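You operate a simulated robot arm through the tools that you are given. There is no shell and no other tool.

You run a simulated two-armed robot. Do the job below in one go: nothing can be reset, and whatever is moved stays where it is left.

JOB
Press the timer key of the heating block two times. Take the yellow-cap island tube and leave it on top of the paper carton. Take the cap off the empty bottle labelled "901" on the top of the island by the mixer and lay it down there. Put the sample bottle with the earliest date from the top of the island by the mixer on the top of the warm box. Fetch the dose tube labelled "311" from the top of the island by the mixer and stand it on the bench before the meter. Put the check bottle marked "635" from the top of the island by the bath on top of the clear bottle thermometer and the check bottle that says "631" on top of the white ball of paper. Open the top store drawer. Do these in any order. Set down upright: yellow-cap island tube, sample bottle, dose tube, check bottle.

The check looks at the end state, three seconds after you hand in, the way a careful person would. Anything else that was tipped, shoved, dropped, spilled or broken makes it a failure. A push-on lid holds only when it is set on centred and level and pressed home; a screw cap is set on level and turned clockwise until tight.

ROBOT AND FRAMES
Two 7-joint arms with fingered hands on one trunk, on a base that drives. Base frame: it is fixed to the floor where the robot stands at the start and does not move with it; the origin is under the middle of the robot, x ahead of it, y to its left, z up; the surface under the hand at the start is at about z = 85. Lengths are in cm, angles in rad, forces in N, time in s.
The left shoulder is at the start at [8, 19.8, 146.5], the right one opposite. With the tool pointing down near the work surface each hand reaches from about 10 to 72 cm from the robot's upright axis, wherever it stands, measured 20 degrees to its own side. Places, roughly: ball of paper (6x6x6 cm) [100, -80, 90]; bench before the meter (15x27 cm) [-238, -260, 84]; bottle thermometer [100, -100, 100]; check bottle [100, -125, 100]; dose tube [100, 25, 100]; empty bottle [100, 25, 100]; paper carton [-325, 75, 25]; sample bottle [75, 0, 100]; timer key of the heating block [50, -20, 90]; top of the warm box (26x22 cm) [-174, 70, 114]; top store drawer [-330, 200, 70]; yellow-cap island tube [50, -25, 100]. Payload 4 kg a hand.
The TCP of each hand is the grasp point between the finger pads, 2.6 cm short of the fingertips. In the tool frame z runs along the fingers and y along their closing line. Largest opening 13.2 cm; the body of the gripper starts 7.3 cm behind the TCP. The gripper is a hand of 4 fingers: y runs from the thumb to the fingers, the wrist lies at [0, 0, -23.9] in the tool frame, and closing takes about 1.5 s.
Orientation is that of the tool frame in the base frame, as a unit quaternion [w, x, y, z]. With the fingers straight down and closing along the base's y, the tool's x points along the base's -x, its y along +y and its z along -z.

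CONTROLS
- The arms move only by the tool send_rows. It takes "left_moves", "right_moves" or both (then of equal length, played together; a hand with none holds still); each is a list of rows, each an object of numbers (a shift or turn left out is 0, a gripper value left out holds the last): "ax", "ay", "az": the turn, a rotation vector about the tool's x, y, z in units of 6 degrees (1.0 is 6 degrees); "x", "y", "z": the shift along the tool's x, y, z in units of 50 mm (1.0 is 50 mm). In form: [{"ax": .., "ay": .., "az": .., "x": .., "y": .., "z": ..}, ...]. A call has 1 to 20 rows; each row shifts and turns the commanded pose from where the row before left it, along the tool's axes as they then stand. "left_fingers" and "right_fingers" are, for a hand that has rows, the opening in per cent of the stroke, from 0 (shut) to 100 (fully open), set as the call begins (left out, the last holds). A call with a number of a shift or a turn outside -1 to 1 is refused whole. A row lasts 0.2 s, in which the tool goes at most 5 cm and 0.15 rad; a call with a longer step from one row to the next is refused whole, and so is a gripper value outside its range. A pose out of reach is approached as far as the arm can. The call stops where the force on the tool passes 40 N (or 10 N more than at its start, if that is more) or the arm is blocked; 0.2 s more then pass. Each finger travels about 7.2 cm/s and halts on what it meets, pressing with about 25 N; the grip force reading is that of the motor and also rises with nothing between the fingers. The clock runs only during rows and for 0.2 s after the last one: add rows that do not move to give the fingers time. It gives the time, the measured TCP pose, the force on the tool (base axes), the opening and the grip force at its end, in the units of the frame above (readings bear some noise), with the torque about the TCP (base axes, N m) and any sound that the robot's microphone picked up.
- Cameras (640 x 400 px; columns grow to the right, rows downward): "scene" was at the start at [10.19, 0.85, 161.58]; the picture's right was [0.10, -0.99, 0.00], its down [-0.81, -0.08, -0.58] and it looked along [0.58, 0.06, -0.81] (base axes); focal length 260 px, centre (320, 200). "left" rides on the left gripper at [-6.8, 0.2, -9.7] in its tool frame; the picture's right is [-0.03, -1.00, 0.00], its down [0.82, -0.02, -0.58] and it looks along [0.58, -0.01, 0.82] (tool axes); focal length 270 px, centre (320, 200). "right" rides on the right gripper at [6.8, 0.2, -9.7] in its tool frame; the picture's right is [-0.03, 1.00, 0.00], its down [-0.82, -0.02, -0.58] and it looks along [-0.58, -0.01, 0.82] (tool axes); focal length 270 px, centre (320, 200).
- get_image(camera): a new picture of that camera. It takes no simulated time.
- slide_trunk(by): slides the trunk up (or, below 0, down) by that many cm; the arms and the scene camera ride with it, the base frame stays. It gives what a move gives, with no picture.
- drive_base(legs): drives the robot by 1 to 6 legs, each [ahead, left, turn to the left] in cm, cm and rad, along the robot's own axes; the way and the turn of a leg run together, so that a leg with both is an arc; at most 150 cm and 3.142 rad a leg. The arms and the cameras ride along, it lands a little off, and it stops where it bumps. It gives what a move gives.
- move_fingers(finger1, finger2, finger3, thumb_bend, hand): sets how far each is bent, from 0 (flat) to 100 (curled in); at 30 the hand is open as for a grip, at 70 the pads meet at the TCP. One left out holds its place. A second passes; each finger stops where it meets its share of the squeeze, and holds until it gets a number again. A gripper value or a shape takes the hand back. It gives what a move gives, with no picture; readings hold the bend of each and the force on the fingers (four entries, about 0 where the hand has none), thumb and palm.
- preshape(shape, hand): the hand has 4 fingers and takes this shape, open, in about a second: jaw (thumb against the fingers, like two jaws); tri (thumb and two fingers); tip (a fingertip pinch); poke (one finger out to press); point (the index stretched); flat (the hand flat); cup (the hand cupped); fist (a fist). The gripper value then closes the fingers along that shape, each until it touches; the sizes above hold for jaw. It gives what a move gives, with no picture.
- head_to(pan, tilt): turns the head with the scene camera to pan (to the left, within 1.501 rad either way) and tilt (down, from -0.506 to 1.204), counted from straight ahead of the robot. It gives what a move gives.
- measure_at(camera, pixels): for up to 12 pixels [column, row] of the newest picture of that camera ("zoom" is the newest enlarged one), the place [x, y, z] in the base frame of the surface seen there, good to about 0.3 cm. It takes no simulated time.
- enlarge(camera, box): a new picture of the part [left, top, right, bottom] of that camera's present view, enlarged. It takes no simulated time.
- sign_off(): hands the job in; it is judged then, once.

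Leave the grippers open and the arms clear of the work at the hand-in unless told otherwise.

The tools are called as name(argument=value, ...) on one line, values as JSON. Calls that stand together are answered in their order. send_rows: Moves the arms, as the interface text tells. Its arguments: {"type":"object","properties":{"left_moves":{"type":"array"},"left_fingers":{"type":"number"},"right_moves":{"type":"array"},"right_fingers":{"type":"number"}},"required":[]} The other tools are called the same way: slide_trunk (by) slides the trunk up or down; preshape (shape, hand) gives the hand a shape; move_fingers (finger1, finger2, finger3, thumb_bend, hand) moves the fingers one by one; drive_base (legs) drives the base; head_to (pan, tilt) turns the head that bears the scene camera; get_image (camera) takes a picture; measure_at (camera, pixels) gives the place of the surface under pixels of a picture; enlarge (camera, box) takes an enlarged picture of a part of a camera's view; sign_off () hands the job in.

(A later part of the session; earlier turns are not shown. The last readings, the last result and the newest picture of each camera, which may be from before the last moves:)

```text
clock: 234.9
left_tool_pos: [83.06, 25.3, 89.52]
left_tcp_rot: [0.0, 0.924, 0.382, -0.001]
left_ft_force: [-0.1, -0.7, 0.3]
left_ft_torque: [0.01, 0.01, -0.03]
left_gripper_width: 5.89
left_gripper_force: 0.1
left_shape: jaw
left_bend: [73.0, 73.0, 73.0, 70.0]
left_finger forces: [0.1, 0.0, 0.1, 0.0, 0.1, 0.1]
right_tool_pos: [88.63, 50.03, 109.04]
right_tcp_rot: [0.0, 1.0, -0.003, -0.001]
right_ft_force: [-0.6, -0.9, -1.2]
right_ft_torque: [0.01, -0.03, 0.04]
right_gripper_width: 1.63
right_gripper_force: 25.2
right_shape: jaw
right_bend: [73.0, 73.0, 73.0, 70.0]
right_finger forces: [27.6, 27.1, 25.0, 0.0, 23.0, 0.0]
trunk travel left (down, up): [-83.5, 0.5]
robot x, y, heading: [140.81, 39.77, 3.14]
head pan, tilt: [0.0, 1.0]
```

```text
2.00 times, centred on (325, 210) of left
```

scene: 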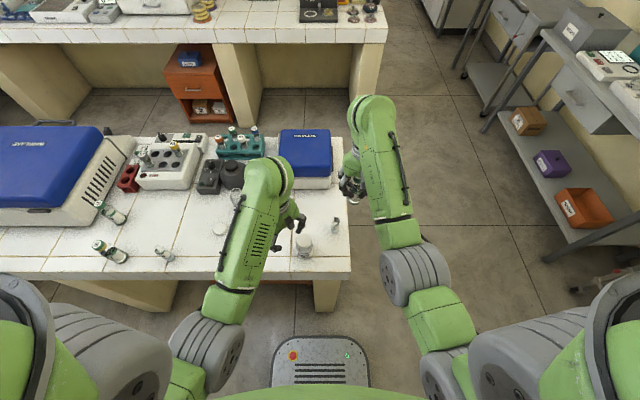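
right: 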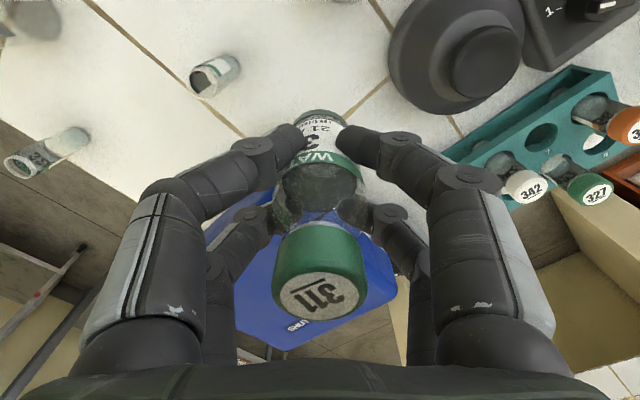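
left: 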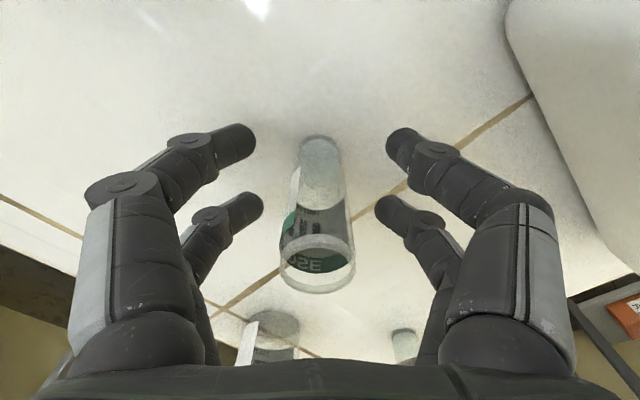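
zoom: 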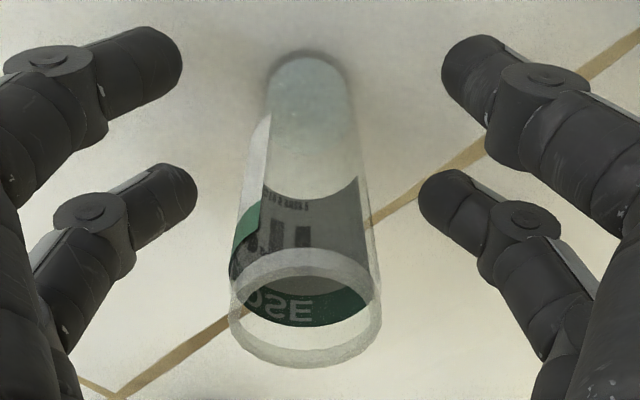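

The tube (≈2.4 cm wide) fits between the front and rear finger pairs. I shift 1.5 cm along tool −x so the far pair is centred on it and close again.

send_rows(left_moves=[{"x": -0.15}, {"x": -0.15}, {}])

send_rows(left_moves=[{}, {}, {}, {}, {}, {}, {}], left_fingers=3)

get_image(camera="left")

```text
clock: 235.7
left_tool_pos: [82.21, 24.09, 89.59]
left_tcp_rot: [0.0, 0.924, 0.382, -0.001]
left_ft_force: [-1.2, 0.2, -0.4]
left_ft_torque: [0.01, -0.01, -0.03]
left_gripper_width: 5.86
left_gripper_force: 0.0
left_shape: jaw
left_bend: [73.0, 73.0, 73.0, 70.0]
left_finger forces: [0.0, 0.1, 0.0, 0.0, 0.1, 0.0]
right_tool_pos: [88.89, 50.23, 109.03]
right_tcp_rot: [0.001, 1.0, -0.003, -0.001]
right_ft_force: [-0.4, -0.4, -0.8]
right_ft_torque: [0.01, -0.02, -0.01]
right_gripper_width: 1.58
right_gripper_force: 25.2
right_shape: jaw
right_bend: [73.0, 73.0, 73.0, 70.0]
right_finger forces: [27.5, 27.2, 25.1, 0.1, 22.9, 0.0]
trunk travel left (down, up): [-83.5, 0.5]
robot x, y, heading: [140.41, 40.09, 3.142]
head pan, tilt: [0.0, 1.0]
```

```text
clock: 237.3
left_tool_pos: [82.16, 24.16, 89.47]
left_tcp_rot: [0.0, 0.924, 0.382, -0.001]
left_ft_force: [-0.1, 0.1, 6.0]
left_ft_torque: [0.08, 0.0, 0.01]
left_gripper_width: 0.58
left_gripper_force: 0.0
left_shape: jaw
left_bend: [71.0, 68.0, 68.0, 70.0]
left_finger forces: [0.0, 4.6, 5.3, 0.0, 0.1, 0.0]
right_tool_pos: [88.78, 50.09, 109.0]
right_tcp_rot: [0.0, 1.0, -0.004, -0.002]
right_ft_force: [0.7, -1.0, -0.7]
right_ft_torque: [0.01, -0.04, 0.04]
right_gripper_width: 1.63
right_gripper_force: 25.0
right_shape: jaw
right_bend: [73.0, 73.0, 73.0, 70.0]
right_finger forces: [27.5, 27.2, 25.0, 0.0, 23.0, 0.0]
trunk travel left (down, up): [-83.5, 0.5]
robot x, y, heading: [140.63, 39.58, 3.139]
head pan, tilt: [0.0, 1.0]
```

```text
taken
```

left: 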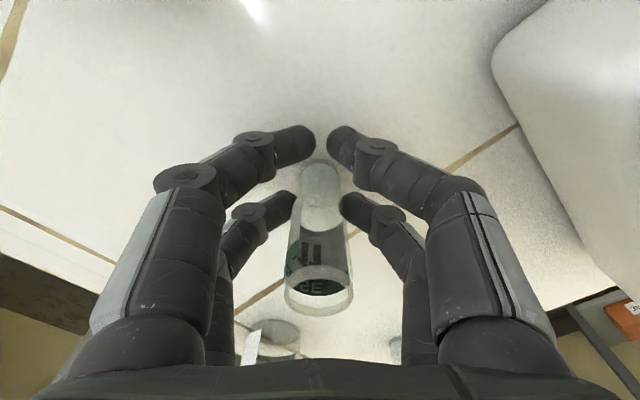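

Now fingers 2 and 3 press the tube with ~5 N each. I close fully (0 %) to firm the grip.

send_rows(left_moves=[{}, {}, {}, {}, {}], left_fingers=0)

enlarge(camera="left", box=[230, 110, 420, 330])

```text
clock: 238.5
left_tool_pos: [82.05, 24.02, 89.41]
left_tcp_rot: [0.001, 0.924, 0.381, -0.001]
left_ft_force: [0.8, 0.0, -0.5]
left_ft_torque: [0.0, -0.01, -0.01]
left_gripper_width: 0.0
left_gripper_force: 24.6
left_shape: jaw
left_bend: [62.0, 72.0, 72.0, 70.0]
left_finger forces: [0.0, 21.7, 22.5, 0.1, 0.1, 0.0]
right_tool_pos: [88.83, 50.14, 108.98]
right_tcp_rot: [0.0, 1.0, -0.003, -0.001]
right_ft_force: [-0.5, 0.5, -0.7]
right_ft_torque: [-0.01, 0.01, -0.02]
right_gripper_width: 1.61
right_gripper_force: 24.3
right_shape: jaw
right_bend: [73.0, 73.0, 73.0, 70.0]
right_finger forces: [27.5, 27.2, 25.0, 0.0, 23.1, 0.0]
trunk travel left (down, up): [-83.5, 0.5]
robot x, y, heading: [140.65, 39.9, 3.144]
head pan, tilt: [0.0, 1.0]
```

```text
1.82 times, centred on (325, 220) of left
```

zoom: 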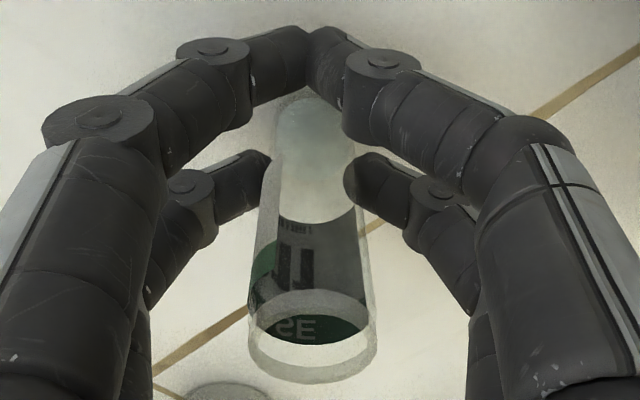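

Gripped with 22 N from both sides. Lift 3 cm slowly and look.

send_rows(left_moves=[{"z": -0.1}, {"z": -0.2}, {"z": -0.3}, {}])

get_image(camera="left")

enlarge(camera="scene", box=[230, 140, 350, 240])

```text
clock: 239.5
left_tool_pos: [82.12, 24.06, 92.57]
left_tcp_rot: [0.001, 0.924, 0.382, 0.0]
left_ft_force: [1.0, -0.3, -0.2]
left_ft_torque: [0.02, -0.03, 0.02]
left_gripper_width: 0.0
left_gripper_force: 25.0
left_shape: jaw
left_bend: [62.0, 72.0, 72.0, 70.0]
left_finger forces: [0.1, 21.7, 22.5, 0.0, 0.1, 0.1]
right_tool_pos: [88.72, 50.12, 108.89]
right_tcp_rot: [0.0, 1.0, -0.004, -0.002]
right_ft_force: [0.3, 0.4, -1.2]
right_ft_torque: [0.04, 0.02, -0.02]
right_gripper_width: 1.59
right_gripper_force: 25.5
right_shape: jaw
right_bend: [73.0, 73.0, 73.0, 70.0]
right_finger forces: [27.5, 27.2, 25.1, 0.1, 23.0, 0.0]
trunk travel left (down, up): [-83.5, 0.5]
robot x, y, heading: [140.85, 39.87, 3.142]
head pan, tilt: [0.0, 1.0]
```

```text
taken
```

left: 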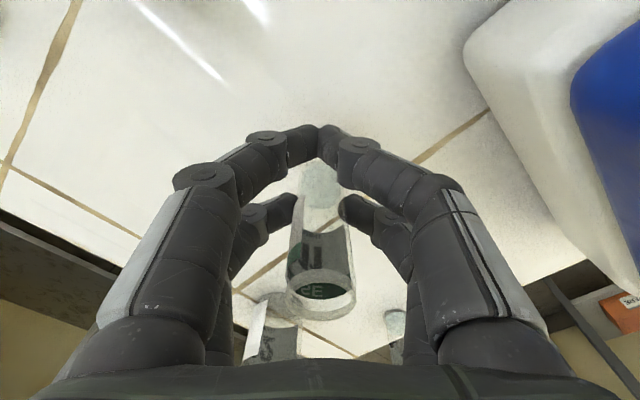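

```text
4.00 times, centred on (290, 190) of scene
```

zoom: 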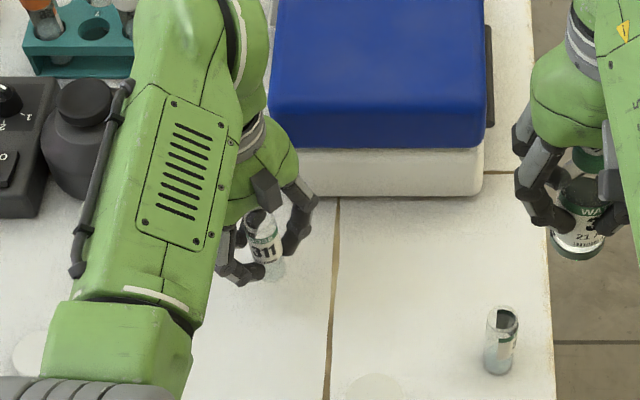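

Both items are in hand and upright. I raise the left hand, then survey the route toward the warm box.

send_rows(left_moves=[{"z": -0.8}, {"z": -0.8}, {"z": -0.8}, {}])

head_to(pan=-0.3, tilt=0.45)

get_image(camera="scene")

measure_at(camera="scene", pixels=[[250, 110], [270, 160], [300, 100], [330, 110], [380, 130], [420, 120], [480, 150], [540, 170], [600, 200], [640, 260], [350, 160], [300, 60]])

```text
clock: 240.5
left_tool_pos: [82.19, 24.12, 104.4]
left_tcp_rot: [0.001, 0.924, 0.382, 0.0]
left_ft_force: [0.8, -0.3, -0.8]
left_ft_torque: [0.01, 0.06, 0.0]
left_gripper_width: 0.0
left_gripper_force: 25.2
left_shape: jaw
left_bend: [62.0, 72.0, 72.0, 70.0]
left_finger forces: [0.1, 22.0, 22.6, 0.0, 0.0, 0.0]
right_tool_pos: [88.75, 50.06, 109.05]
right_tcp_rot: [0.0, 1.0, -0.004, -0.002]
right_ft_force: [-0.2, 0.1, -0.9]
right_ft_torque: [0.04, -0.01, -0.01]
right_gripper_width: 1.59
right_gripper_force: 24.9
right_shape: jaw
right_bend: [73.0, 73.0, 73.0, 70.0]
right_finger forces: [27.6, 27.2, 25.2, 0.1, 22.9, 0.0]
trunk travel left (down, up): [-83.5, 0.5]
robot x, y, heading: [140.44, 40.01, 3.145]
head pan, tilt: [0.0, 1.0]
```

```text
clock: 241.5
left_tool_pos: [82.27, 24.18, 104.42]
left_tcp_rot: [0.001, 0.924, 0.382, -0.001]
left_ft_force: [-0.5, 0.0, 0.6]
left_ft_torque: [-0.03, -0.03, 0.04]
left_gripper_width: 0.0
left_gripper_force: 25.1
left_shape: jaw
left_bend: [62.0, 72.0, 72.0, 70.0]
left_finger forces: [0.1, 21.9, 22.6, 0.1, 0.0, 0.0]
right_tool_pos: [88.63, 50.13, 108.99]
right_tcp_rot: [0.0, 1.0, -0.003, -0.001]
right_ft_force: [0.0, -0.4, -0.6]
right_ft_torque: [0.01, 0.03, 0.02]
right_gripper_width: 1.61
right_gripper_force: 25.2
right_shape: jaw
right_bend: [73.0, 73.0, 73.0, 70.0]
right_finger forces: [27.6, 27.2, 25.1, 0.0, 23.0, 0.0]
trunk travel left (down, up): [-83.5, 0.5]
robot x, y, heading: [140.75, 39.86, 3.143]
head pan, tilt: [-0.3, 0.45]
```

```text
taken
```

scene: 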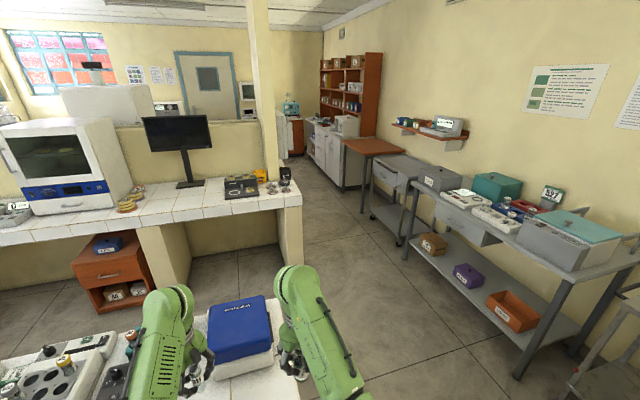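

```text
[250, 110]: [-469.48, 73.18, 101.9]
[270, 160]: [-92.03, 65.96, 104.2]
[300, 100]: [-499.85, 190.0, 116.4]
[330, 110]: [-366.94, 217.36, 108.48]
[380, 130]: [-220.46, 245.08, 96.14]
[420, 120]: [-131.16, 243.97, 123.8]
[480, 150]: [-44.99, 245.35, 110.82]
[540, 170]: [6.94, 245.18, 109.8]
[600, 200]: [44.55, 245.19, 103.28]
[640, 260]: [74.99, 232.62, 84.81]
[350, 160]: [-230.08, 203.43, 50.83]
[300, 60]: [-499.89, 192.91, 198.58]
```

The corridor at y≈130 between the bench end (y≈72) and the wall tables (y≥190) is clear. I drive right 90, then ahead 150.

drive_base(legs=[[0, -90, 0], [150, 0, 0]])

head_to(pan=0.3, tilt=0.4)

get_image(camera="scene")

```text
clock: 253.3
left_tool_pos: [-68.77, 113.41, 104.31]
left_tcp_rot: [0.0, 0.924, 0.382, 0.0]
left_ft_force: [0.3, 0.1, -0.7]
left_ft_torque: [0.02, 0.03, -0.02]
left_gripper_width: 0.01
left_gripper_force: 24.6
left_shape: jaw
left_bend: [62.0, 72.0, 72.0, 70.0]
left_finger forces: [0.0, 21.9, 22.4, 0.0, 0.0, 0.0]
right_tool_pos: [-62.3, 139.45, 109.13]
right_tcp_rot: [0.0, 1.0, -0.004, 0.0]
right_ft_force: [-0.2, 0.6, -0.8]
right_ft_torque: [0.02, 0.0, 0.01]
right_gripper_width: 1.6
right_gripper_force: 25.1
right_shape: jaw
right_bend: [73.0, 73.0, 73.0, 70.0]
right_finger forces: [27.7, 27.3, 25.4, 0.0, 23.0, 0.0]
trunk travel left (down, up): [-83.5, 0.5]
robot x, y, heading: [-10.62, 128.9, 3.137]
head pan, tilt: [-0.3, 0.45]
```

```text
clock: 254.3
left_tool_pos: [-68.82, 113.55, 104.37]
left_tcp_rot: [0.0, 0.924, 0.382, -0.001]
left_ft_force: [-0.5, -0.5, -0.4]
left_ft_torque: [0.02, -0.03, -0.03]
left_gripper_width: 0.0
left_gripper_force: 25.1
left_shape: jaw
left_bend: [62.0, 72.0, 72.0, 70.0]
left_finger forces: [0.0, 21.9, 22.4, 0.0, 0.0, 0.1]
right_tool_pos: [-62.25, 139.37, 108.99]
right_tcp_rot: [0.001, 1.0, -0.004, 0.0]
right_ft_force: [-1.0, 0.3, -0.1]
right_ft_torque: [-0.01, 0.01, -0.02]
right_gripper_width: 1.6
right_gripper_force: 24.9
right_shape: jaw
right_bend: [73.0, 73.0, 73.0, 70.0]
right_finger forces: [27.7, 27.3, 25.4, 0.2, 23.0, 0.1]
trunk travel left (down, up): [-83.5, 0.5]
robot x, y, heading: [-10.66, 129.1, 3.14]
head pan, tilt: [0.3, 0.4]
```

```text
taken
```

scene: 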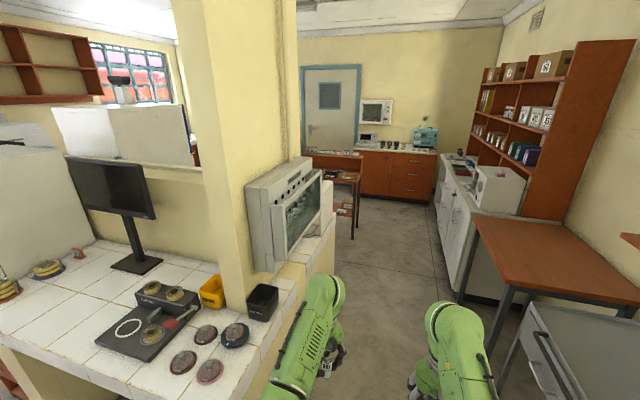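

I see a white glass-fronted box by the pillar (likely the warm box), an orange shelf table further on and a white drawer cabinet on the right. I measure them.

measure_at(camera="scene", pixels=[[270, 185], [300, 170], [285, 230], [310, 215], [325, 190], [340, 160], [345, 210], [440, 200], [455, 260], [480, 215], [330, 250], [265, 300]])

enlarge(camera="scene", box=[230, 120, 470, 300])

```text
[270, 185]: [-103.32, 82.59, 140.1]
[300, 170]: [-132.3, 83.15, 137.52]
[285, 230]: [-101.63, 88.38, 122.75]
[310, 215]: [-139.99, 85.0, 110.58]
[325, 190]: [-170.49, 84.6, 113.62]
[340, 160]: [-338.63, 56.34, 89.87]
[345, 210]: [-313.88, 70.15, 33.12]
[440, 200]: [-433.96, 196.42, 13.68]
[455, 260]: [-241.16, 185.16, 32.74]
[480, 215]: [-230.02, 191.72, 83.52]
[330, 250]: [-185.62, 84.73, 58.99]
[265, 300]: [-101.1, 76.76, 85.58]
```

```text
2.22 times, centred on (350, 210) of scene
```

zoom: 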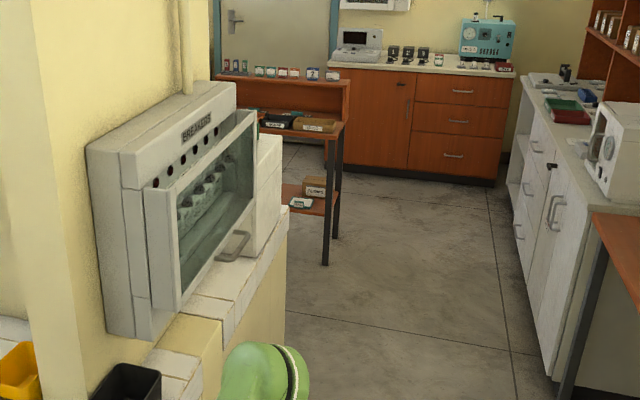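

The "BREAKERS" box hangs on the pillar; the warm box is the white box behind at [-174,70] with top z≈114. I measure the desk fronts on the right for turning room.

measure_at(camera="scene", pixels=[[490, 235], [560, 300], [475, 225], [440, 180], [535, 320], [600, 330], [270, 160], [330, 190], [333, 170], [322, 205], [318, 180]])

```text
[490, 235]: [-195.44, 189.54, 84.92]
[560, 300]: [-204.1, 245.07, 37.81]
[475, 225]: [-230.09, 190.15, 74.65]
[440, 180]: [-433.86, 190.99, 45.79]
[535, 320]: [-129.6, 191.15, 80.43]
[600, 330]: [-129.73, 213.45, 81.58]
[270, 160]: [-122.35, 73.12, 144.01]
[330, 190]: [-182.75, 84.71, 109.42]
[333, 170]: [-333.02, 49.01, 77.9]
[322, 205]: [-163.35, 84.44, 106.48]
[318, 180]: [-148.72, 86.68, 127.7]
```

Corridor is y 88…190. I raise both hands first (right to ~124, left to ~120), keeping things upright.

send_rows(left_moves=[{"z": -0.8}, {"z": -0.8}, {"z": -0.8}, {"z": -0.8}, {}], right_moves=[{"z": -0.8}, {"z": -0.8}, {"z": -0.8}, {"z": -0.6}, {}])

drive_base(legs=[[150, -14, 0], [13, 0, 0]])

get_image(camera="scene")

```text
clock: 255.5
left_tool_pos: [-68.87, 113.35, 120.68]
left_tcp_rot: [0.0, 0.924, 0.382, -0.001]
left_ft_force: [0.3, -0.2, -0.7]
left_ft_torque: [0.03, 0.01, 0.02]
left_gripper_width: 0.0
left_gripper_force: 24.6
left_shape: jaw
left_bend: [62.0, 72.0, 72.0, 70.0]
left_finger forces: [0.0, 21.8, 22.5, 0.0, 0.0, 0.0]
right_tool_pos: [-64.83, 138.64, 122.69]
right_tcp_rot: [0.0, 1.0, -0.004, -0.002]
right_ft_force: [0.2, 0.3, -0.8]
right_ft_torque: [0.02, 0.0, -0.01]
right_gripper_width: 1.54
right_gripper_force: 24.4
right_shape: jaw
right_bend: [73.0, 73.0, 73.0, 71.0]
right_finger forces: [28.4, 27.5, 28.4, 0.0, 22.1, 0.0]
right hand out of reach, approached as far as the arm can: row 3, 4
trunk travel left (down, up): [-83.5, 0.5]
robot x, y, heading: [-10.48, 129.56, 3.141]
head pan, tilt: [0.3, 0.4]
```

```text
refused: leg 1 is longer than a leg can be; nothing moved
```

```text
taken
```

scene: 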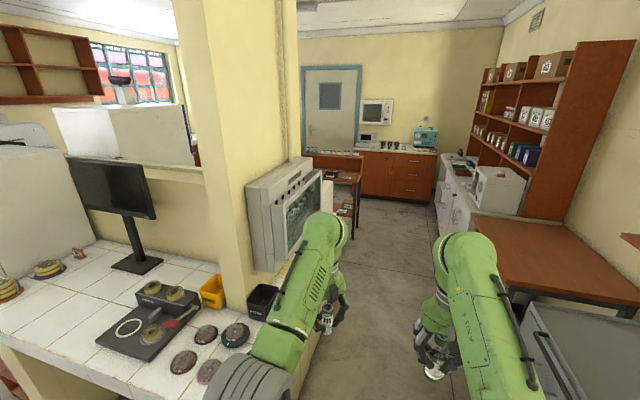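

The leg was too long; I split it.

drive_base(legs=[[140, 0, 0], [23, -18, 0]])

get_image(camera="scene")

```text
clock: 264.2
left_tool_pos: [-234.82, 131.81, 120.7]
left_tcp_rot: [-0.001, 0.925, 0.379, -0.001]
left_ft_force: [0.4, -0.6, 1.0]
left_ft_torque: [0.01, 0.05, 0.03]
left_gripper_width: 0.0
left_gripper_force: 24.8
left_shape: jaw
left_bend: [62.0, 72.0, 72.0, 70.0]
left_finger forces: [0.0, 21.8, 22.5, 0.1, 0.0, 0.0]
right_tool_pos: [-230.53, 157.05, 122.85]
right_tcp_rot: [-0.001, 1.0, -0.006, -0.002]
right_ft_force: [0.2, -0.2, -1.5]
right_ft_torque: [-0.01, 0.01, 0.01]
right_gripper_width: 1.58
right_gripper_force: 24.8
right_shape: jaw
right_bend: [73.0, 73.0, 73.0, 71.0]
right_finger forces: [28.5, 27.6, 28.5, 0.1, 22.2, 0.0]
trunk travel left (down, up): [-83.5, 0.5]
robot x, y, heading: [-176.75, 147.33, 3.133]
head pan, tilt: [0.3, 0.4]
```

```text
taken
```

scene: 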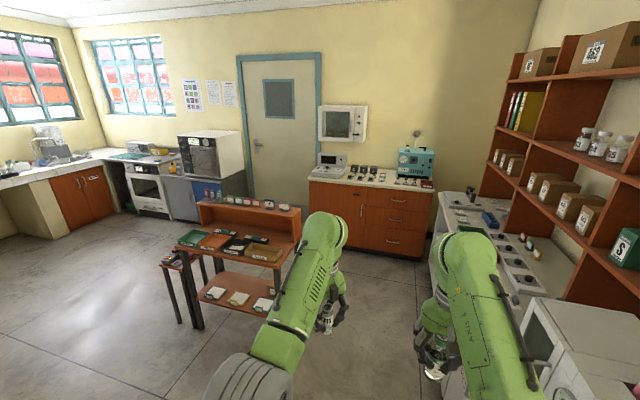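

Turn left 90° to face the warm box (−y).

drive_base(legs=[[0, 0, 1.58]])

head_to(pan=0.0, tilt=0.6)

get_image(camera="scene")

```text
clock: 268.5
left_tool_pos: [-160.58, 89.1, 120.63]
left_tcp_rot: [0.001, 0.381, 0.924, 0.0]
left_ft_force: [0.2, -0.1, -0.4]
left_ft_torque: [0.0, -0.01, 0.02]
left_gripper_width: 0.01
left_gripper_force: 24.8
left_shape: jaw
left_bend: [62.0, 72.0, 72.0, 70.0]
left_finger forces: [0.1, 21.5, 19.9, 0.1, 0.1, 0.0]
right_tool_pos: [-186.0, 93.23, 122.57]
right_tcp_rot: [0.0, 0.708, 0.706, -0.001]
right_ft_force: [1.0, 0.2, -0.8]
right_ft_torque: [0.03, 0.0, 0.0]
right_gripper_width: 1.52
right_gripper_force: 25.3
right_shape: jaw
right_bend: [73.0, 73.0, 73.0, 71.0]
right_finger forces: [27.7, 26.7, 27.0, 0.1, 19.9, 0.0]
trunk travel left (down, up): [-83.5, 0.5]
robot x, y, heading: [-176.53, 147.6, -1.57]
head pan, tilt: [0.3, 0.4]
```

```text
clock: 269.3
left_tool_pos: [-160.49, 89.22, 120.71]
left_tcp_rot: [0.001, 0.382, 0.924, 0.0]
left_ft_force: [0.2, -0.1, -1.0]
left_ft_torque: [-0.01, -0.03, 0.01]
left_gripper_width: 0.0
left_gripper_force: 25.1
left_shape: jaw
left_bend: [62.0, 72.0, 72.0, 70.0]
left_finger forces: [0.0, 21.5, 19.9, 0.0, 0.1, 0.0]
right_tool_pos: [-185.96, 93.18, 122.65]
right_tcp_rot: [0.0, 0.708, 0.706, 0.0]
right_ft_force: [0.4, -0.9, 0.0]
right_ft_torque: [0.01, -0.03, 0.01]
right_gripper_width: 1.52
right_gripper_force: 24.5
right_shape: jaw
right_bend: [73.0, 73.0, 73.0, 71.0]
right_finger forces: [27.6, 26.8, 27.1, 0.0, 19.9, 0.0]
trunk travel left (down, up): [-83.5, 0.5]
robot x, y, heading: [-176.38, 147.9, -1.564]
head pan, tilt: [0.0, 0.6]
```

```text
taken
```

scene: 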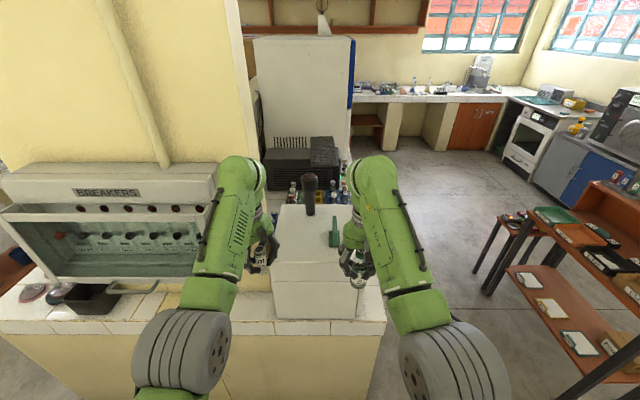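

The warm box is right in front with something on its top. I zoom in to see.

enlarge(camera="scene", box=[230, 130, 390, 330])

measure_at(camera="scene", pixels=[[300, 235], [280, 215], [280, 255], [335, 235], [350, 255], [310, 250], [310, 180], [337, 225], [330, 240], [300, 260], [315, 205], [345, 215]])

```text
2.00 times, centred on (310, 230) of scene
```

zoom: 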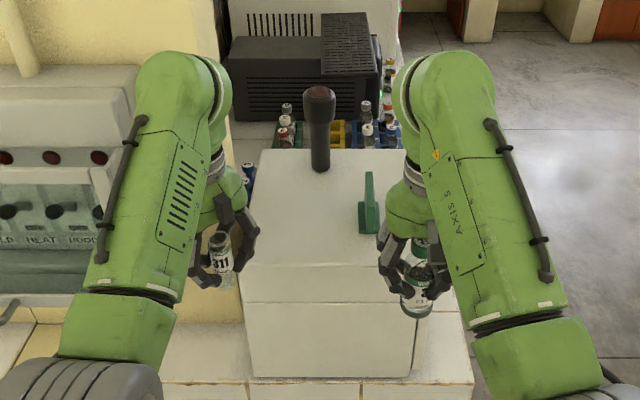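

```text
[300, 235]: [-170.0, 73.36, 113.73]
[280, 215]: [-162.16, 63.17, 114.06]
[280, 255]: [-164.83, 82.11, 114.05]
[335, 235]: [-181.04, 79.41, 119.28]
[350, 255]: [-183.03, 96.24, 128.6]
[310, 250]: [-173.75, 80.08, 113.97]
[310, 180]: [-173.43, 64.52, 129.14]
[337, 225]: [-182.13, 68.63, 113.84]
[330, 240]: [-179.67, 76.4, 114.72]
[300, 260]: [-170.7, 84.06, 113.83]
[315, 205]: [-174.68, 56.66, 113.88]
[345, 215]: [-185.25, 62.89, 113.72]
```

The top is clear at about [-170,77]; a stick stands at [-173.5,64.5] and a green latch at [-181,77]. I move the left hand aside, then bring the right hand sideways first and then forward.

send_rows(left_moves=[{"x": -0.14, "y": 0.85}, {"x": -0.14, "y": 0.85}, {}])

send_rows(right_moves=[{"y": 0.78, "z": -0.2}, {"y": 0.78, "z": -0.2}, {"y": 0.78, "z": -0.2}, {"y": 0.78, "z": -0.1}, {"x": -0.8}, {"x": -0.8}, {"x": -0.8}, {"x": -0.8}, {}])

get_image(camera="right")

get_image(camera="scene")

```text
clock: 269.8
left_tool_pos: [-156.58, 92.7, 120.68]
left_tcp_rot: [-0.003, 0.393, 0.919, -0.002]
left_ft_force: [0.8, 0.0, -0.7]
left_ft_torque: [-0.01, -0.01, 0.0]
left_gripper_width: 0.03
left_gripper_force: 25.4
left_shape: jaw
left_bend: [62.0, 72.0, 72.0, 70.0]
left_finger forces: [0.1, 21.6, 19.9, 0.0, 0.1, 0.0]
left hand out of reach, approached as far as the arm can: row 2
right_tool_pos: [-186.35, 93.2, 122.7]
right_tcp_rot: [0.001, 0.709, 0.705, 0.0]
right_ft_force: [0.1, -2.1, -1.0]
right_ft_torque: [0.0, -0.04, -0.02]
right_gripper_width: 1.48
right_gripper_force: 24.5
right_shape: jaw
right_bend: [73.0, 73.0, 73.0, 71.0]
right_finger forces: [27.7, 26.9, 27.3, 0.0, 20.0, 0.1]
trunk travel left (down, up): [-83.5, 0.5]
robot x, y, heading: [-176.37, 147.63, -1.571]
head pan, tilt: [0.0, 0.6]
stopped in row 2 (left hand): the force on the tool passed its limit at 62 N (the readings are from after the stop); the commanded pose is now the measured one
```

```text
clock: 271.8
left_tool_pos: [-156.43, 92.73, 120.66]
left_tcp_rot: [-0.005, 0.393, 0.92, -0.002]
left_ft_force: [-3.8, -0.4, 0.0]
left_ft_torque: [0.0, -0.5, -0.27]
left_gripper_width: 0.02
left_gripper_force: 24.8
left_shape: jaw
left_bend: [62.0, 72.0, 72.0, 70.0]
left_finger forces: [0.1, 21.5, 19.7, 0.0, 0.0, 0.0]
right_tool_pos: [-170.93, 80.44, 126.44]
right_tcp_rot: [0.002, 0.709, 0.705, 0.0]
right_ft_force: [0.3, -0.4, -0.7]
right_ft_torque: [-0.03, -0.02, -0.03]
right_gripper_width: 1.42
right_gripper_force: 24.6
right_shape: jaw
right_bend: [73.0, 73.0, 73.0, 71.0]
right_finger forces: [29.9, 29.6, 30.7, 0.0, 23.2, 0.1]
right hand out of reach, approached as far as the arm can: row 8
trunk travel left (down, up): [-83.5, 0.5]
robot x, y, heading: [-176.59, 147.4, -1.571]
head pan, tilt: [0.0, 0.6]
```

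```text
taken
```

right: 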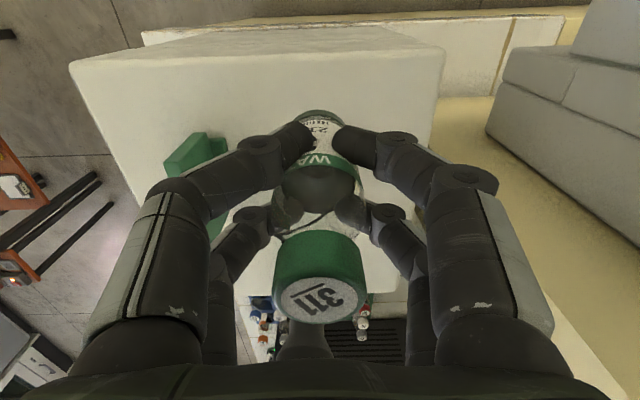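

```text
taken
```

scene: 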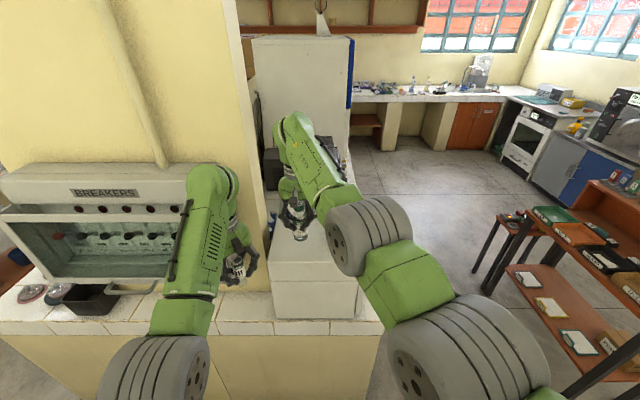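

The left arm bumped something (62 N) — likely the breaker box edge. I move the left hand 2.5 cm away from it and check the tube.

send_rows(left_moves=[{"x": 0.17, "y": -0.18}, {"x": 0.17, "y": -0.18}, {}])

get_image(camera="left")

enlarge(camera="scene", box=[170, 130, 350, 310])

```text
clock: 272.6
left_tool_pos: [-158.75, 92.79, 120.57]
left_tcp_rot: [-0.005, 0.392, 0.92, -0.002]
left_ft_force: [-0.2, 0.0, 0.0]
left_ft_torque: [0.0, -0.01, 0.01]
left_gripper_width: 0.0
left_gripper_force: 25.2
left_shape: jaw
left_bend: [62.0, 72.0, 72.0, 70.0]
left_finger forces: [0.0, 21.5, 19.8, 0.0, 0.0, 0.1]
right_tool_pos: [-170.96, 80.45, 126.57]
right_tcp_rot: [0.002, 0.709, 0.705, 0.0]
right_ft_force: [0.2, 0.6, -0.7]
right_ft_torque: [0.0, 0.0, -0.01]
right_gripper_width: 1.41
right_gripper_force: 25.0
right_shape: jaw
right_bend: [73.0, 73.0, 73.0, 71.0]
right_finger forces: [30.0, 29.5, 30.5, 0.1, 23.1, 0.0]
trunk travel left (down, up): [-83.5, 0.5]
robot x, y, heading: [-176.64, 147.44, -1.57]
head pan, tilt: [0.0, 0.6]
```

```text
taken
```

left: 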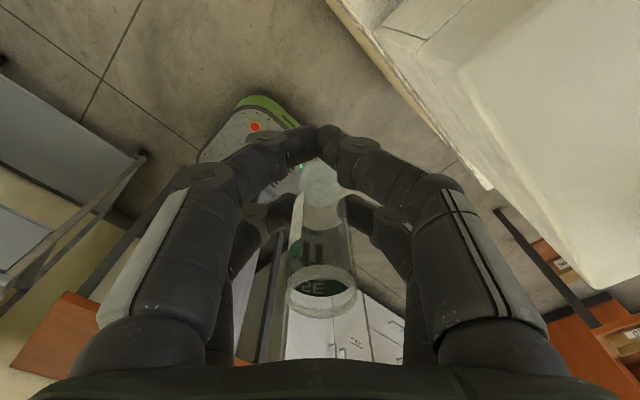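

```text
2.22 times, centred on (260, 220) of scene
```

zoom: 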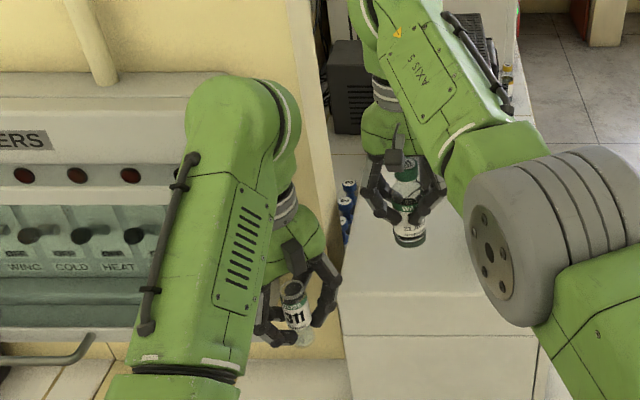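

The tube is fine. The breaker box ends at x≈−149; the left arm now has ~3.5 cm clearance. I drive ahead 4 cm so the bottle is further in on the top.

drive_base(legs=[[4, 0, 0]])

send_rows(right_moves=[{}, {}])

get_image(camera="right")

enlarge(camera="scene", box=[170, 130, 350, 310])

```text
clock: 273.5
left_tool_pos: [-158.61, 89.59, 121.02]
left_tcp_rot: [-0.003, 0.393, 0.92, -0.007]
left_ft_force: [-0.1, 0.8, -0.5]
left_ft_torque: [-0.07, 0.03, 0.01]
left_gripper_width: 0.0
left_gripper_force: 25.6
left_shape: jaw
left_bend: [62.0, 72.0, 72.0, 70.0]
left_finger forces: [0.1, 21.4, 19.8, 0.0, 0.0, 0.1]
right_tool_pos: [-170.8, 77.38, 127.06]
right_tcp_rot: [0.003, 0.709, 0.705, -0.003]
right_ft_force: [0.3, 1.1, 0.2]
right_ft_torque: [-0.05, 0.05, -0.02]
right_gripper_width: 1.43
right_gripper_force: 24.5
right_shape: jaw
right_bend: [73.0, 73.0, 73.0, 71.0]
right_finger forces: [30.0, 29.5, 30.5, 0.1, 23.1, 0.0]
trunk travel left (down, up): [-83.5, 0.5]
robot x, y, heading: [-176.8, 143.71, -1.566]
head pan, tilt: [0.0, 0.6]
```

```text
clock: 274.1
left_tool_pos: [-158.68, 88.56, 120.55]
left_tcp_rot: [-0.005, 0.394, 0.919, -0.002]
left_ft_force: [0.7, 0.4, -0.9]
left_ft_torque: [-0.01, 0.0, -0.03]
left_gripper_width: 0.0
left_gripper_force: 24.7
left_shape: jaw
left_bend: [62.0, 72.0, 72.0, 70.0]
left_finger forces: [0.1, 21.5, 19.8, 0.0, 0.0, 0.0]
right_tool_pos: [-170.9, 76.29, 126.58]
right_tcp_rot: [0.001, 0.71, 0.704, -0.001]
right_ft_force: [-0.9, 1.2, -0.7]
right_ft_torque: [0.0, 0.01, -0.01]
right_gripper_width: 1.41
right_gripper_force: 24.6
right_shape: jaw
right_bend: [73.0, 73.0, 73.0, 71.0]
right_finger forces: [29.8, 29.6, 30.6, 0.0, 23.2, 0.1]
trunk travel left (down, up): [-83.5, 0.5]
robot x, y, heading: [-176.43, 143.62, -1.571]
head pan, tilt: [0.0, 0.6]
```

```text
taken
```

right: 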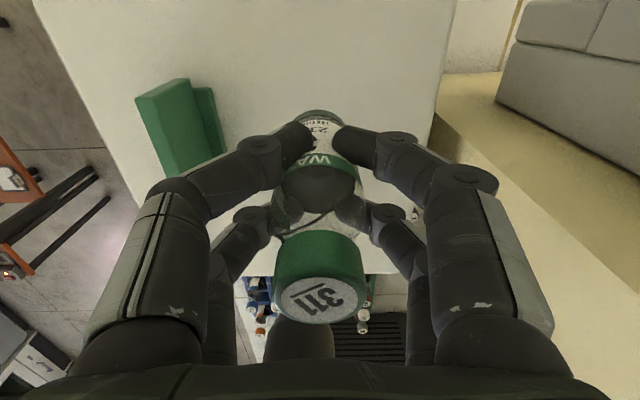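

```text
2.22 times, centred on (260, 220) of scene
```

zoom: 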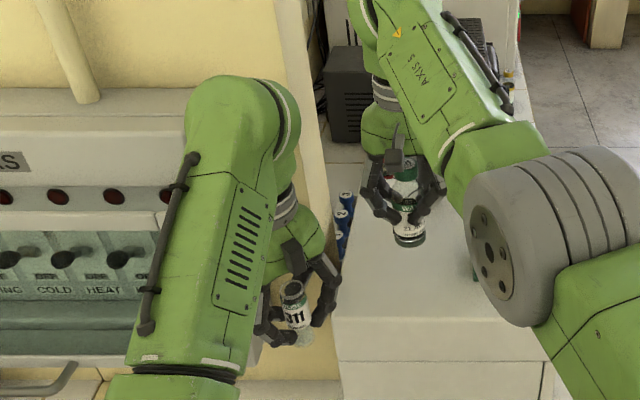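

I measure the green latch near the thumb before lowering.

measure_at(camera="right", pixels=[[165, 95], [205, 100], [215, 125], [190, 150], [150, 110], [320, 60], [400, 100], [290, 345], [435, 40]])

```text
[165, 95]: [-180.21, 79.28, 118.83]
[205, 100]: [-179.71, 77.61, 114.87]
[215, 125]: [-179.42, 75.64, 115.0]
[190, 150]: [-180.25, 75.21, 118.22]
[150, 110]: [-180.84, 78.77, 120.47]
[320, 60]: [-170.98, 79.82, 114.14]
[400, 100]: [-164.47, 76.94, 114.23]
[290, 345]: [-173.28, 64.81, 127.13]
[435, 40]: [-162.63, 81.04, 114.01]
```

Clearance is fine (latch at x −179.4). Lower the bottle onto the top: 4.4 cm, then fine steps.

send_rows(right_moves=[{"z": 0.3}, {"z": 0.3}, {"z": 0.28}, {}])

send_rows(right_moves=[{"z": 0.04}, {"z": 0.04}, {"z": 0.04}, {}])

```text
clock: 275.1
left_tool_pos: [-158.8, 88.8, 120.7]
left_tcp_rot: [-0.005, 0.392, 0.92, -0.003]
left_ft_force: [-0.3, 0.2, -0.3]
left_ft_torque: [-0.01, -0.03, -0.02]
left_gripper_width: 0.0
left_gripper_force: 24.7
left_shape: jaw
left_bend: [62.0, 72.0, 72.0, 70.0]
left_finger forces: [0.0, 21.4, 19.7, 0.0, 0.0, 0.0]
right_tool_pos: [-170.78, 76.66, 122.24]
right_tcp_rot: [0.002, 0.709, 0.705, -0.001]
right_ft_force: [-0.8, 0.4, -0.5]
right_ft_torque: [-0.02, 0.01, 0.02]
right_gripper_width: 1.42
right_gripper_force: 25.0
right_shape: jaw
right_bend: [73.0, 73.0, 73.0, 71.0]
right_finger forces: [30.1, 29.9, 30.9, 0.0, 23.3, 0.1]
trunk travel left (down, up): [-83.5, 0.5]
robot x, y, heading: [-176.73, 143.78, -1.571]
head pan, tilt: [0.0, 0.6]
```

```text
clock: 276.1
left_tool_pos: [-158.68, 88.65, 120.59]
left_tcp_rot: [-0.006, 0.393, 0.92, -0.002]
left_ft_force: [0.2, -0.3, -0.7]
left_ft_torque: [0.01, 0.01, 0.01]
left_gripper_width: 0.0
left_gripper_force: 25.3
left_shape: jaw
left_bend: [62.0, 72.0, 72.0, 70.0]
left_finger forces: [0.1, 21.4, 19.8, 0.0, 0.1, 0.0]
right_tool_pos: [-170.89, 76.37, 121.51]
right_tcp_rot: [0.003, 0.709, 0.705, 0.0]
right_ft_force: [1.0, -0.8, -0.5]
right_ft_torque: [0.01, 0.0, 0.04]
right_gripper_width: 1.43
right_gripper_force: 24.9
right_shape: jaw
right_bend: [73.0, 73.0, 73.0, 71.0]
right_finger forces: [30.1, 29.8, 30.8, 0.0, 23.4, 0.0]
trunk travel left (down, up): [-83.5, 0.5]
robot x, y, heading: [-176.68, 143.44, -1.576]
head pan, tilt: [0.0, 0.6]
```

send_rows(right_moves=[{"z": 0.03}, {"z": 0.03}, {}])

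```text
clock: 276.9
left_tool_pos: [-158.73, 88.67, 120.69]
left_tcp_rot: [-0.005, 0.392, 0.92, -0.003]
left_ft_force: [0.8, -0.3, -0.7]
left_ft_torque: [0.0, 0.0, -0.02]
left_gripper_width: 0.0
left_gripper_force: 24.5
left_shape: jaw
left_bend: [62.0, 72.0, 72.0, 70.0]
left_finger forces: [0.0, 21.5, 19.8, 0.1, 0.0, 0.1]
right_tool_pos: [-170.88, 76.43, 121.34]
right_tcp_rot: [0.002, 0.709, 0.705, -0.001]
right_ft_force: [-0.4, 0.0, -0.7]
right_ft_torque: [-0.01, -0.02, 0.01]
right_gripper_width: 1.39
right_gripper_force: 25.0
right_shape: jaw
right_bend: [73.0, 73.0, 73.0, 71.0]
right_finger forces: [30.0, 29.8, 30.8, 0.0, 23.4, 0.0]
trunk travel left (down, up): [-83.5, 0.5]
robot x, y, heading: [-176.69, 143.33, -1.572]
head pan, tilt: [0.0, 0.6]
```

Not yet touching (−0.7 N still). A little lower.

send_rows(right_moves=[{"z": 0.03}, {"z": 0.03}, {}])

```text
clock: 277.7
left_tool_pos: [-158.7, 88.75, 120.72]
left_tcp_rot: [-0.005, 0.392, 0.92, -0.002]
left_ft_force: [0.7, -0.8, -0.2]
left_ft_torque: [0.02, -0.01, 0.03]
left_gripper_width: 0.0
left_gripper_force: 24.7
left_shape: jaw
left_bend: [62.0, 72.0, 72.0, 70.0]
left_finger forces: [0.0, 21.6, 19.8, 0.0, 0.0, 0.0]
right_tool_pos: [-170.96, 76.51, 120.94]
right_tcp_rot: [0.002, 0.709, 0.705, 0.0]
right_ft_force: [0.0, -0.4, 1.8]
right_ft_torque: [-0.01, -0.03, -0.03]
right_gripper_width: 1.46
right_gripper_force: 25.2
right_shape: jaw
right_bend: [73.0, 73.0, 73.0, 71.0]
right_finger forces: [30.2, 30.1, 31.1, 0.0, 23.7, 0.0]
trunk travel left (down, up): [-83.5, 0.5]
robot x, y, heading: [-176.56, 143.41, -1.576]
head pan, tilt: [0.0, 0.6]
```

Contact (+1.8 N). Open slightly, check, then fully and rise.

send_rows(right_moves=[{}, {}, {}, {}], right_fingers=25)

get_image(camera="right")

```text
clock: 278.7
left_tool_pos: [-158.6, 88.76, 120.64]
left_tcp_rot: [-0.004, 0.392, 0.92, -0.003]
left_ft_force: [0.5, -0.3, -0.5]
left_ft_torque: [0.04, -0.04, 0.03]
left_gripper_width: 0.0
left_gripper_force: 25.3
left_shape: jaw
left_bend: [62.0, 72.0, 72.0, 70.0]
left_finger forces: [0.0, 21.3, 19.7, 0.1, 0.1, 0.0]
right_tool_pos: [-170.9, 76.48, 120.9]
right_tcp_rot: [0.001, 0.71, 0.704, -0.001]
right_ft_force: [-0.2, 0.3, -0.4]
right_ft_torque: [0.04, 0.01, -0.02]
right_gripper_width: 3.26
right_gripper_force: 0.1
right_shape: jaw
right_bend: [73.0, 73.0, 73.0, 70.0]
right_finger forces: [0.1, 0.0, 0.0, 0.0, 0.0, 0.0]
trunk travel left (down, up): [-83.5, 0.5]
robot x, y, heading: [-176.5, 143.83, -1.571]
head pan, tilt: [0.0, 0.6]
```

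```text
taken
```

right: 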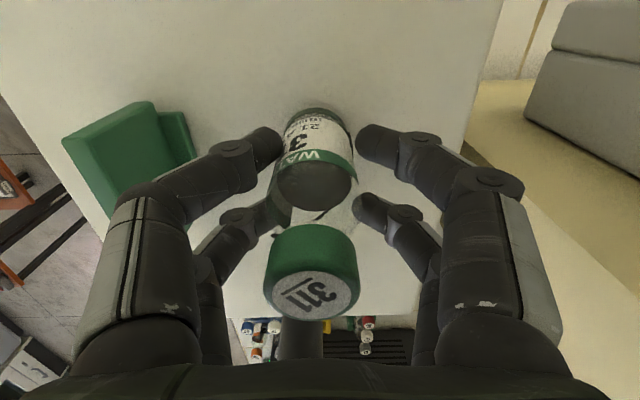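

Stands well. Open to 42 % and rise 9 cm.

send_rows(right_moves=[{}, {}, {}], right_fingers=42)

send_rows(right_moves=[{"z": -0.3}, {"z": -0.5}, {"z": -0.5}, {"z": -0.5}, {}])

get_image(camera="right")

enlarge(camera="scene", box=[230, 150, 390, 300])

```text
clock: 279.5
left_tool_pos: [-158.73, 88.75, 120.68]
left_tcp_rot: [-0.005, 0.392, 0.92, -0.003]
left_ft_force: [0.6, 0.0, 0.9]
left_ft_torque: [-0.01, 0.01, -0.03]
left_gripper_width: 0.01
left_gripper_force: 25.0
left_shape: jaw
left_bend: [62.0, 72.0, 72.0, 70.0]
left_finger forces: [0.1, 21.5, 19.8, 0.0, 0.0, 0.0]
right_tool_pos: [-171.03, 76.42, 120.93]
right_tcp_rot: [0.003, 0.71, 0.704, 0.0]
right_ft_force: [-0.2, 0.1, -0.2]
right_ft_torque: [-0.01, 0.0, 0.01]
right_gripper_width: 5.49
right_gripper_force: 0.1
right_shape: jaw
right_bend: [73.0, 73.0, 73.0, 70.0]
right_finger forces: [0.1, 0.0, 0.0, 0.1, 0.0, 0.0]
trunk travel left (down, up): [-83.5, 0.5]
robot x, y, heading: [-176.7, 143.59, -1.576]
head pan, tilt: [0.0, 0.6]
```

```text
clock: 280.7
left_tool_pos: [-158.76, 88.62, 120.73]
left_tcp_rot: [-0.005, 0.392, 0.92, -0.002]
left_ft_force: [0.0, 0.0, 0.7]
left_ft_torque: [0.0, -0.02, -0.06]
left_gripper_width: 0.0
left_gripper_force: 25.0
left_shape: jaw
left_bend: [62.0, 72.0, 72.0, 70.0]
left_finger forces: [0.0, 21.6, 19.9, 0.1, 0.1, 0.0]
right_tool_pos: [-170.95, 76.79, 129.91]
right_tcp_rot: [0.003, 0.71, 0.705, 0.001]
right_ft_force: [0.9, 0.3, 0.1]
right_ft_torque: [-0.01, 0.0, 0.01]
right_gripper_width: 5.52
right_gripper_force: 0.1
right_shape: jaw
right_bend: [73.0, 73.0, 73.0, 70.0]
right_finger forces: [0.0, 0.0, 0.1, 0.1, 0.0, 0.0]
right hand out of reach, approached as far as the arm can: row 4
trunk travel left (down, up): [-83.5, 0.5]
robot x, y, heading: [-176.52, 143.1, -1.575]
head pan, tilt: [0.0, 0.6]
```

```text
taken
```

right: 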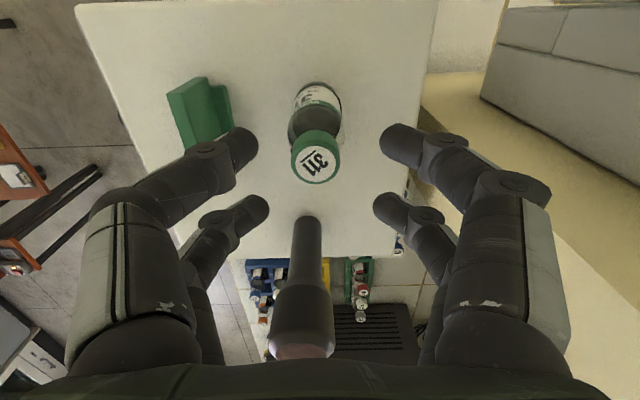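

```text
2.67 times, centred on (310, 225) of scene
```

zoom: 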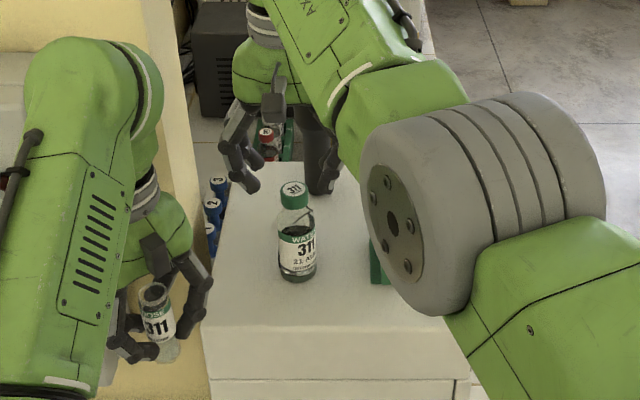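

The sample bottle stands on the warm box. I drive straight back 25 cm to clear everything.

drive_base(legs=[[-22, 0, 0]])

head_to(pan=-0.5, tilt=0.45)

get_image(camera="scene")

```text
clock: 282.4
left_tool_pos: [-158.73, 110.2, 120.39]
left_tcp_rot: [-0.005, 0.393, 0.92, 0.0]
left_ft_force: [0.1, -0.5, -1.7]
left_ft_torque: [0.04, 0.01, 0.01]
left_gripper_width: 0.02
left_gripper_force: 24.7
left_shape: jaw
left_bend: [62.0, 72.0, 72.0, 70.0]
left_finger forces: [0.1, 21.5, 19.7, 0.0, 0.1, 0.0]
right_tool_pos: [-170.95, 98.29, 129.52]
right_tcp_rot: [0.001, 0.71, 0.704, 0.001]
right_ft_force: [0.4, 0.1, 0.4]
right_ft_torque: [0.03, 0.0, 0.01]
right_gripper_width: 5.51
right_gripper_force: 0.1
right_shape: jaw
right_bend: [73.0, 73.0, 73.0, 70.0]
right_finger forces: [0.0, 0.1, 0.1, 0.1, 0.0, 0.1]
trunk travel left (down, up): [-83.5, 0.5]
robot x, y, heading: [-176.92, 165.64, -1.571]
head pan, tilt: [0.0, 0.6]
```

```text
clock: 283.3
left_tool_pos: [-158.73, 110.77, 120.64]
left_tcp_rot: [-0.005, 0.394, 0.919, -0.004]
left_ft_force: [-0.6, 0.2, -0.5]
left_ft_torque: [-0.02, 0.03, -0.01]
left_gripper_width: 0.0
left_gripper_force: 25.3
left_shape: jaw
left_bend: [62.0, 72.0, 72.0, 70.0]
left_finger forces: [0.0, 21.5, 19.9, 0.0, 0.0, 0.0]
right_tool_pos: [-170.95, 98.91, 130.02]
right_tcp_rot: [0.003, 0.71, 0.704, -0.001]
right_ft_force: [-0.2, -0.3, -0.4]
right_ft_torque: [-0.02, -0.03, 0.02]
right_gripper_width: 5.51
right_gripper_force: 0.1
right_shape: jaw
right_bend: [73.0, 73.0, 73.0, 70.0]
right_finger forces: [0.0, 0.1, 0.0, 0.0, 0.0, 0.0]
trunk travel left (down, up): [-83.5, 0.5]
robot x, y, heading: [-176.27, 165.51, -1.57]
head pan, tilt: [-0.499, 0.45]
```

```text
taken
```

scene: 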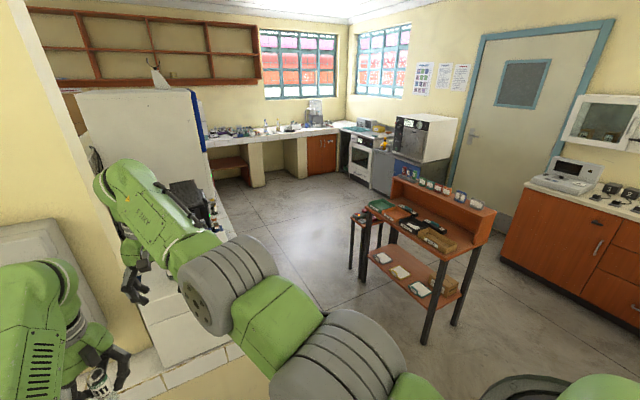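

Next the dose tube to the bench before the meter at [-238,-260]. I measure the passage between this bench and the orange table.

measure_at(camera="scene", pixels=[[215, 200], [232, 240], [360, 280], [430, 340], [470, 325], [350, 220], [390, 180], [245, 185], [300, 170], [270, 135], [330, 250], [340, 130]])

enlarge(camera="scene", box=[190, 90, 400, 220])

```text
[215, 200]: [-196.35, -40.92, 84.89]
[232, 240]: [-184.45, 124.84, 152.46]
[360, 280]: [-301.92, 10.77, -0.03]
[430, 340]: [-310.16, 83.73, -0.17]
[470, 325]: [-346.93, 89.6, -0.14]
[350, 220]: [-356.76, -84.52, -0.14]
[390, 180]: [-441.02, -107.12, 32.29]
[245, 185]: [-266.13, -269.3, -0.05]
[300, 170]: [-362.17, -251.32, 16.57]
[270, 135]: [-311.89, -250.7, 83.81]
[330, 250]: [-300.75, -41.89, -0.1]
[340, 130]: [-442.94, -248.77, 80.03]
```

```text
3.05 times, centred on (295, 155) of scene
```

zoom: 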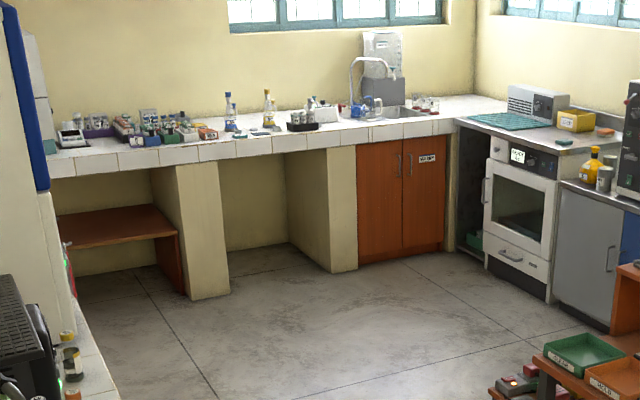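

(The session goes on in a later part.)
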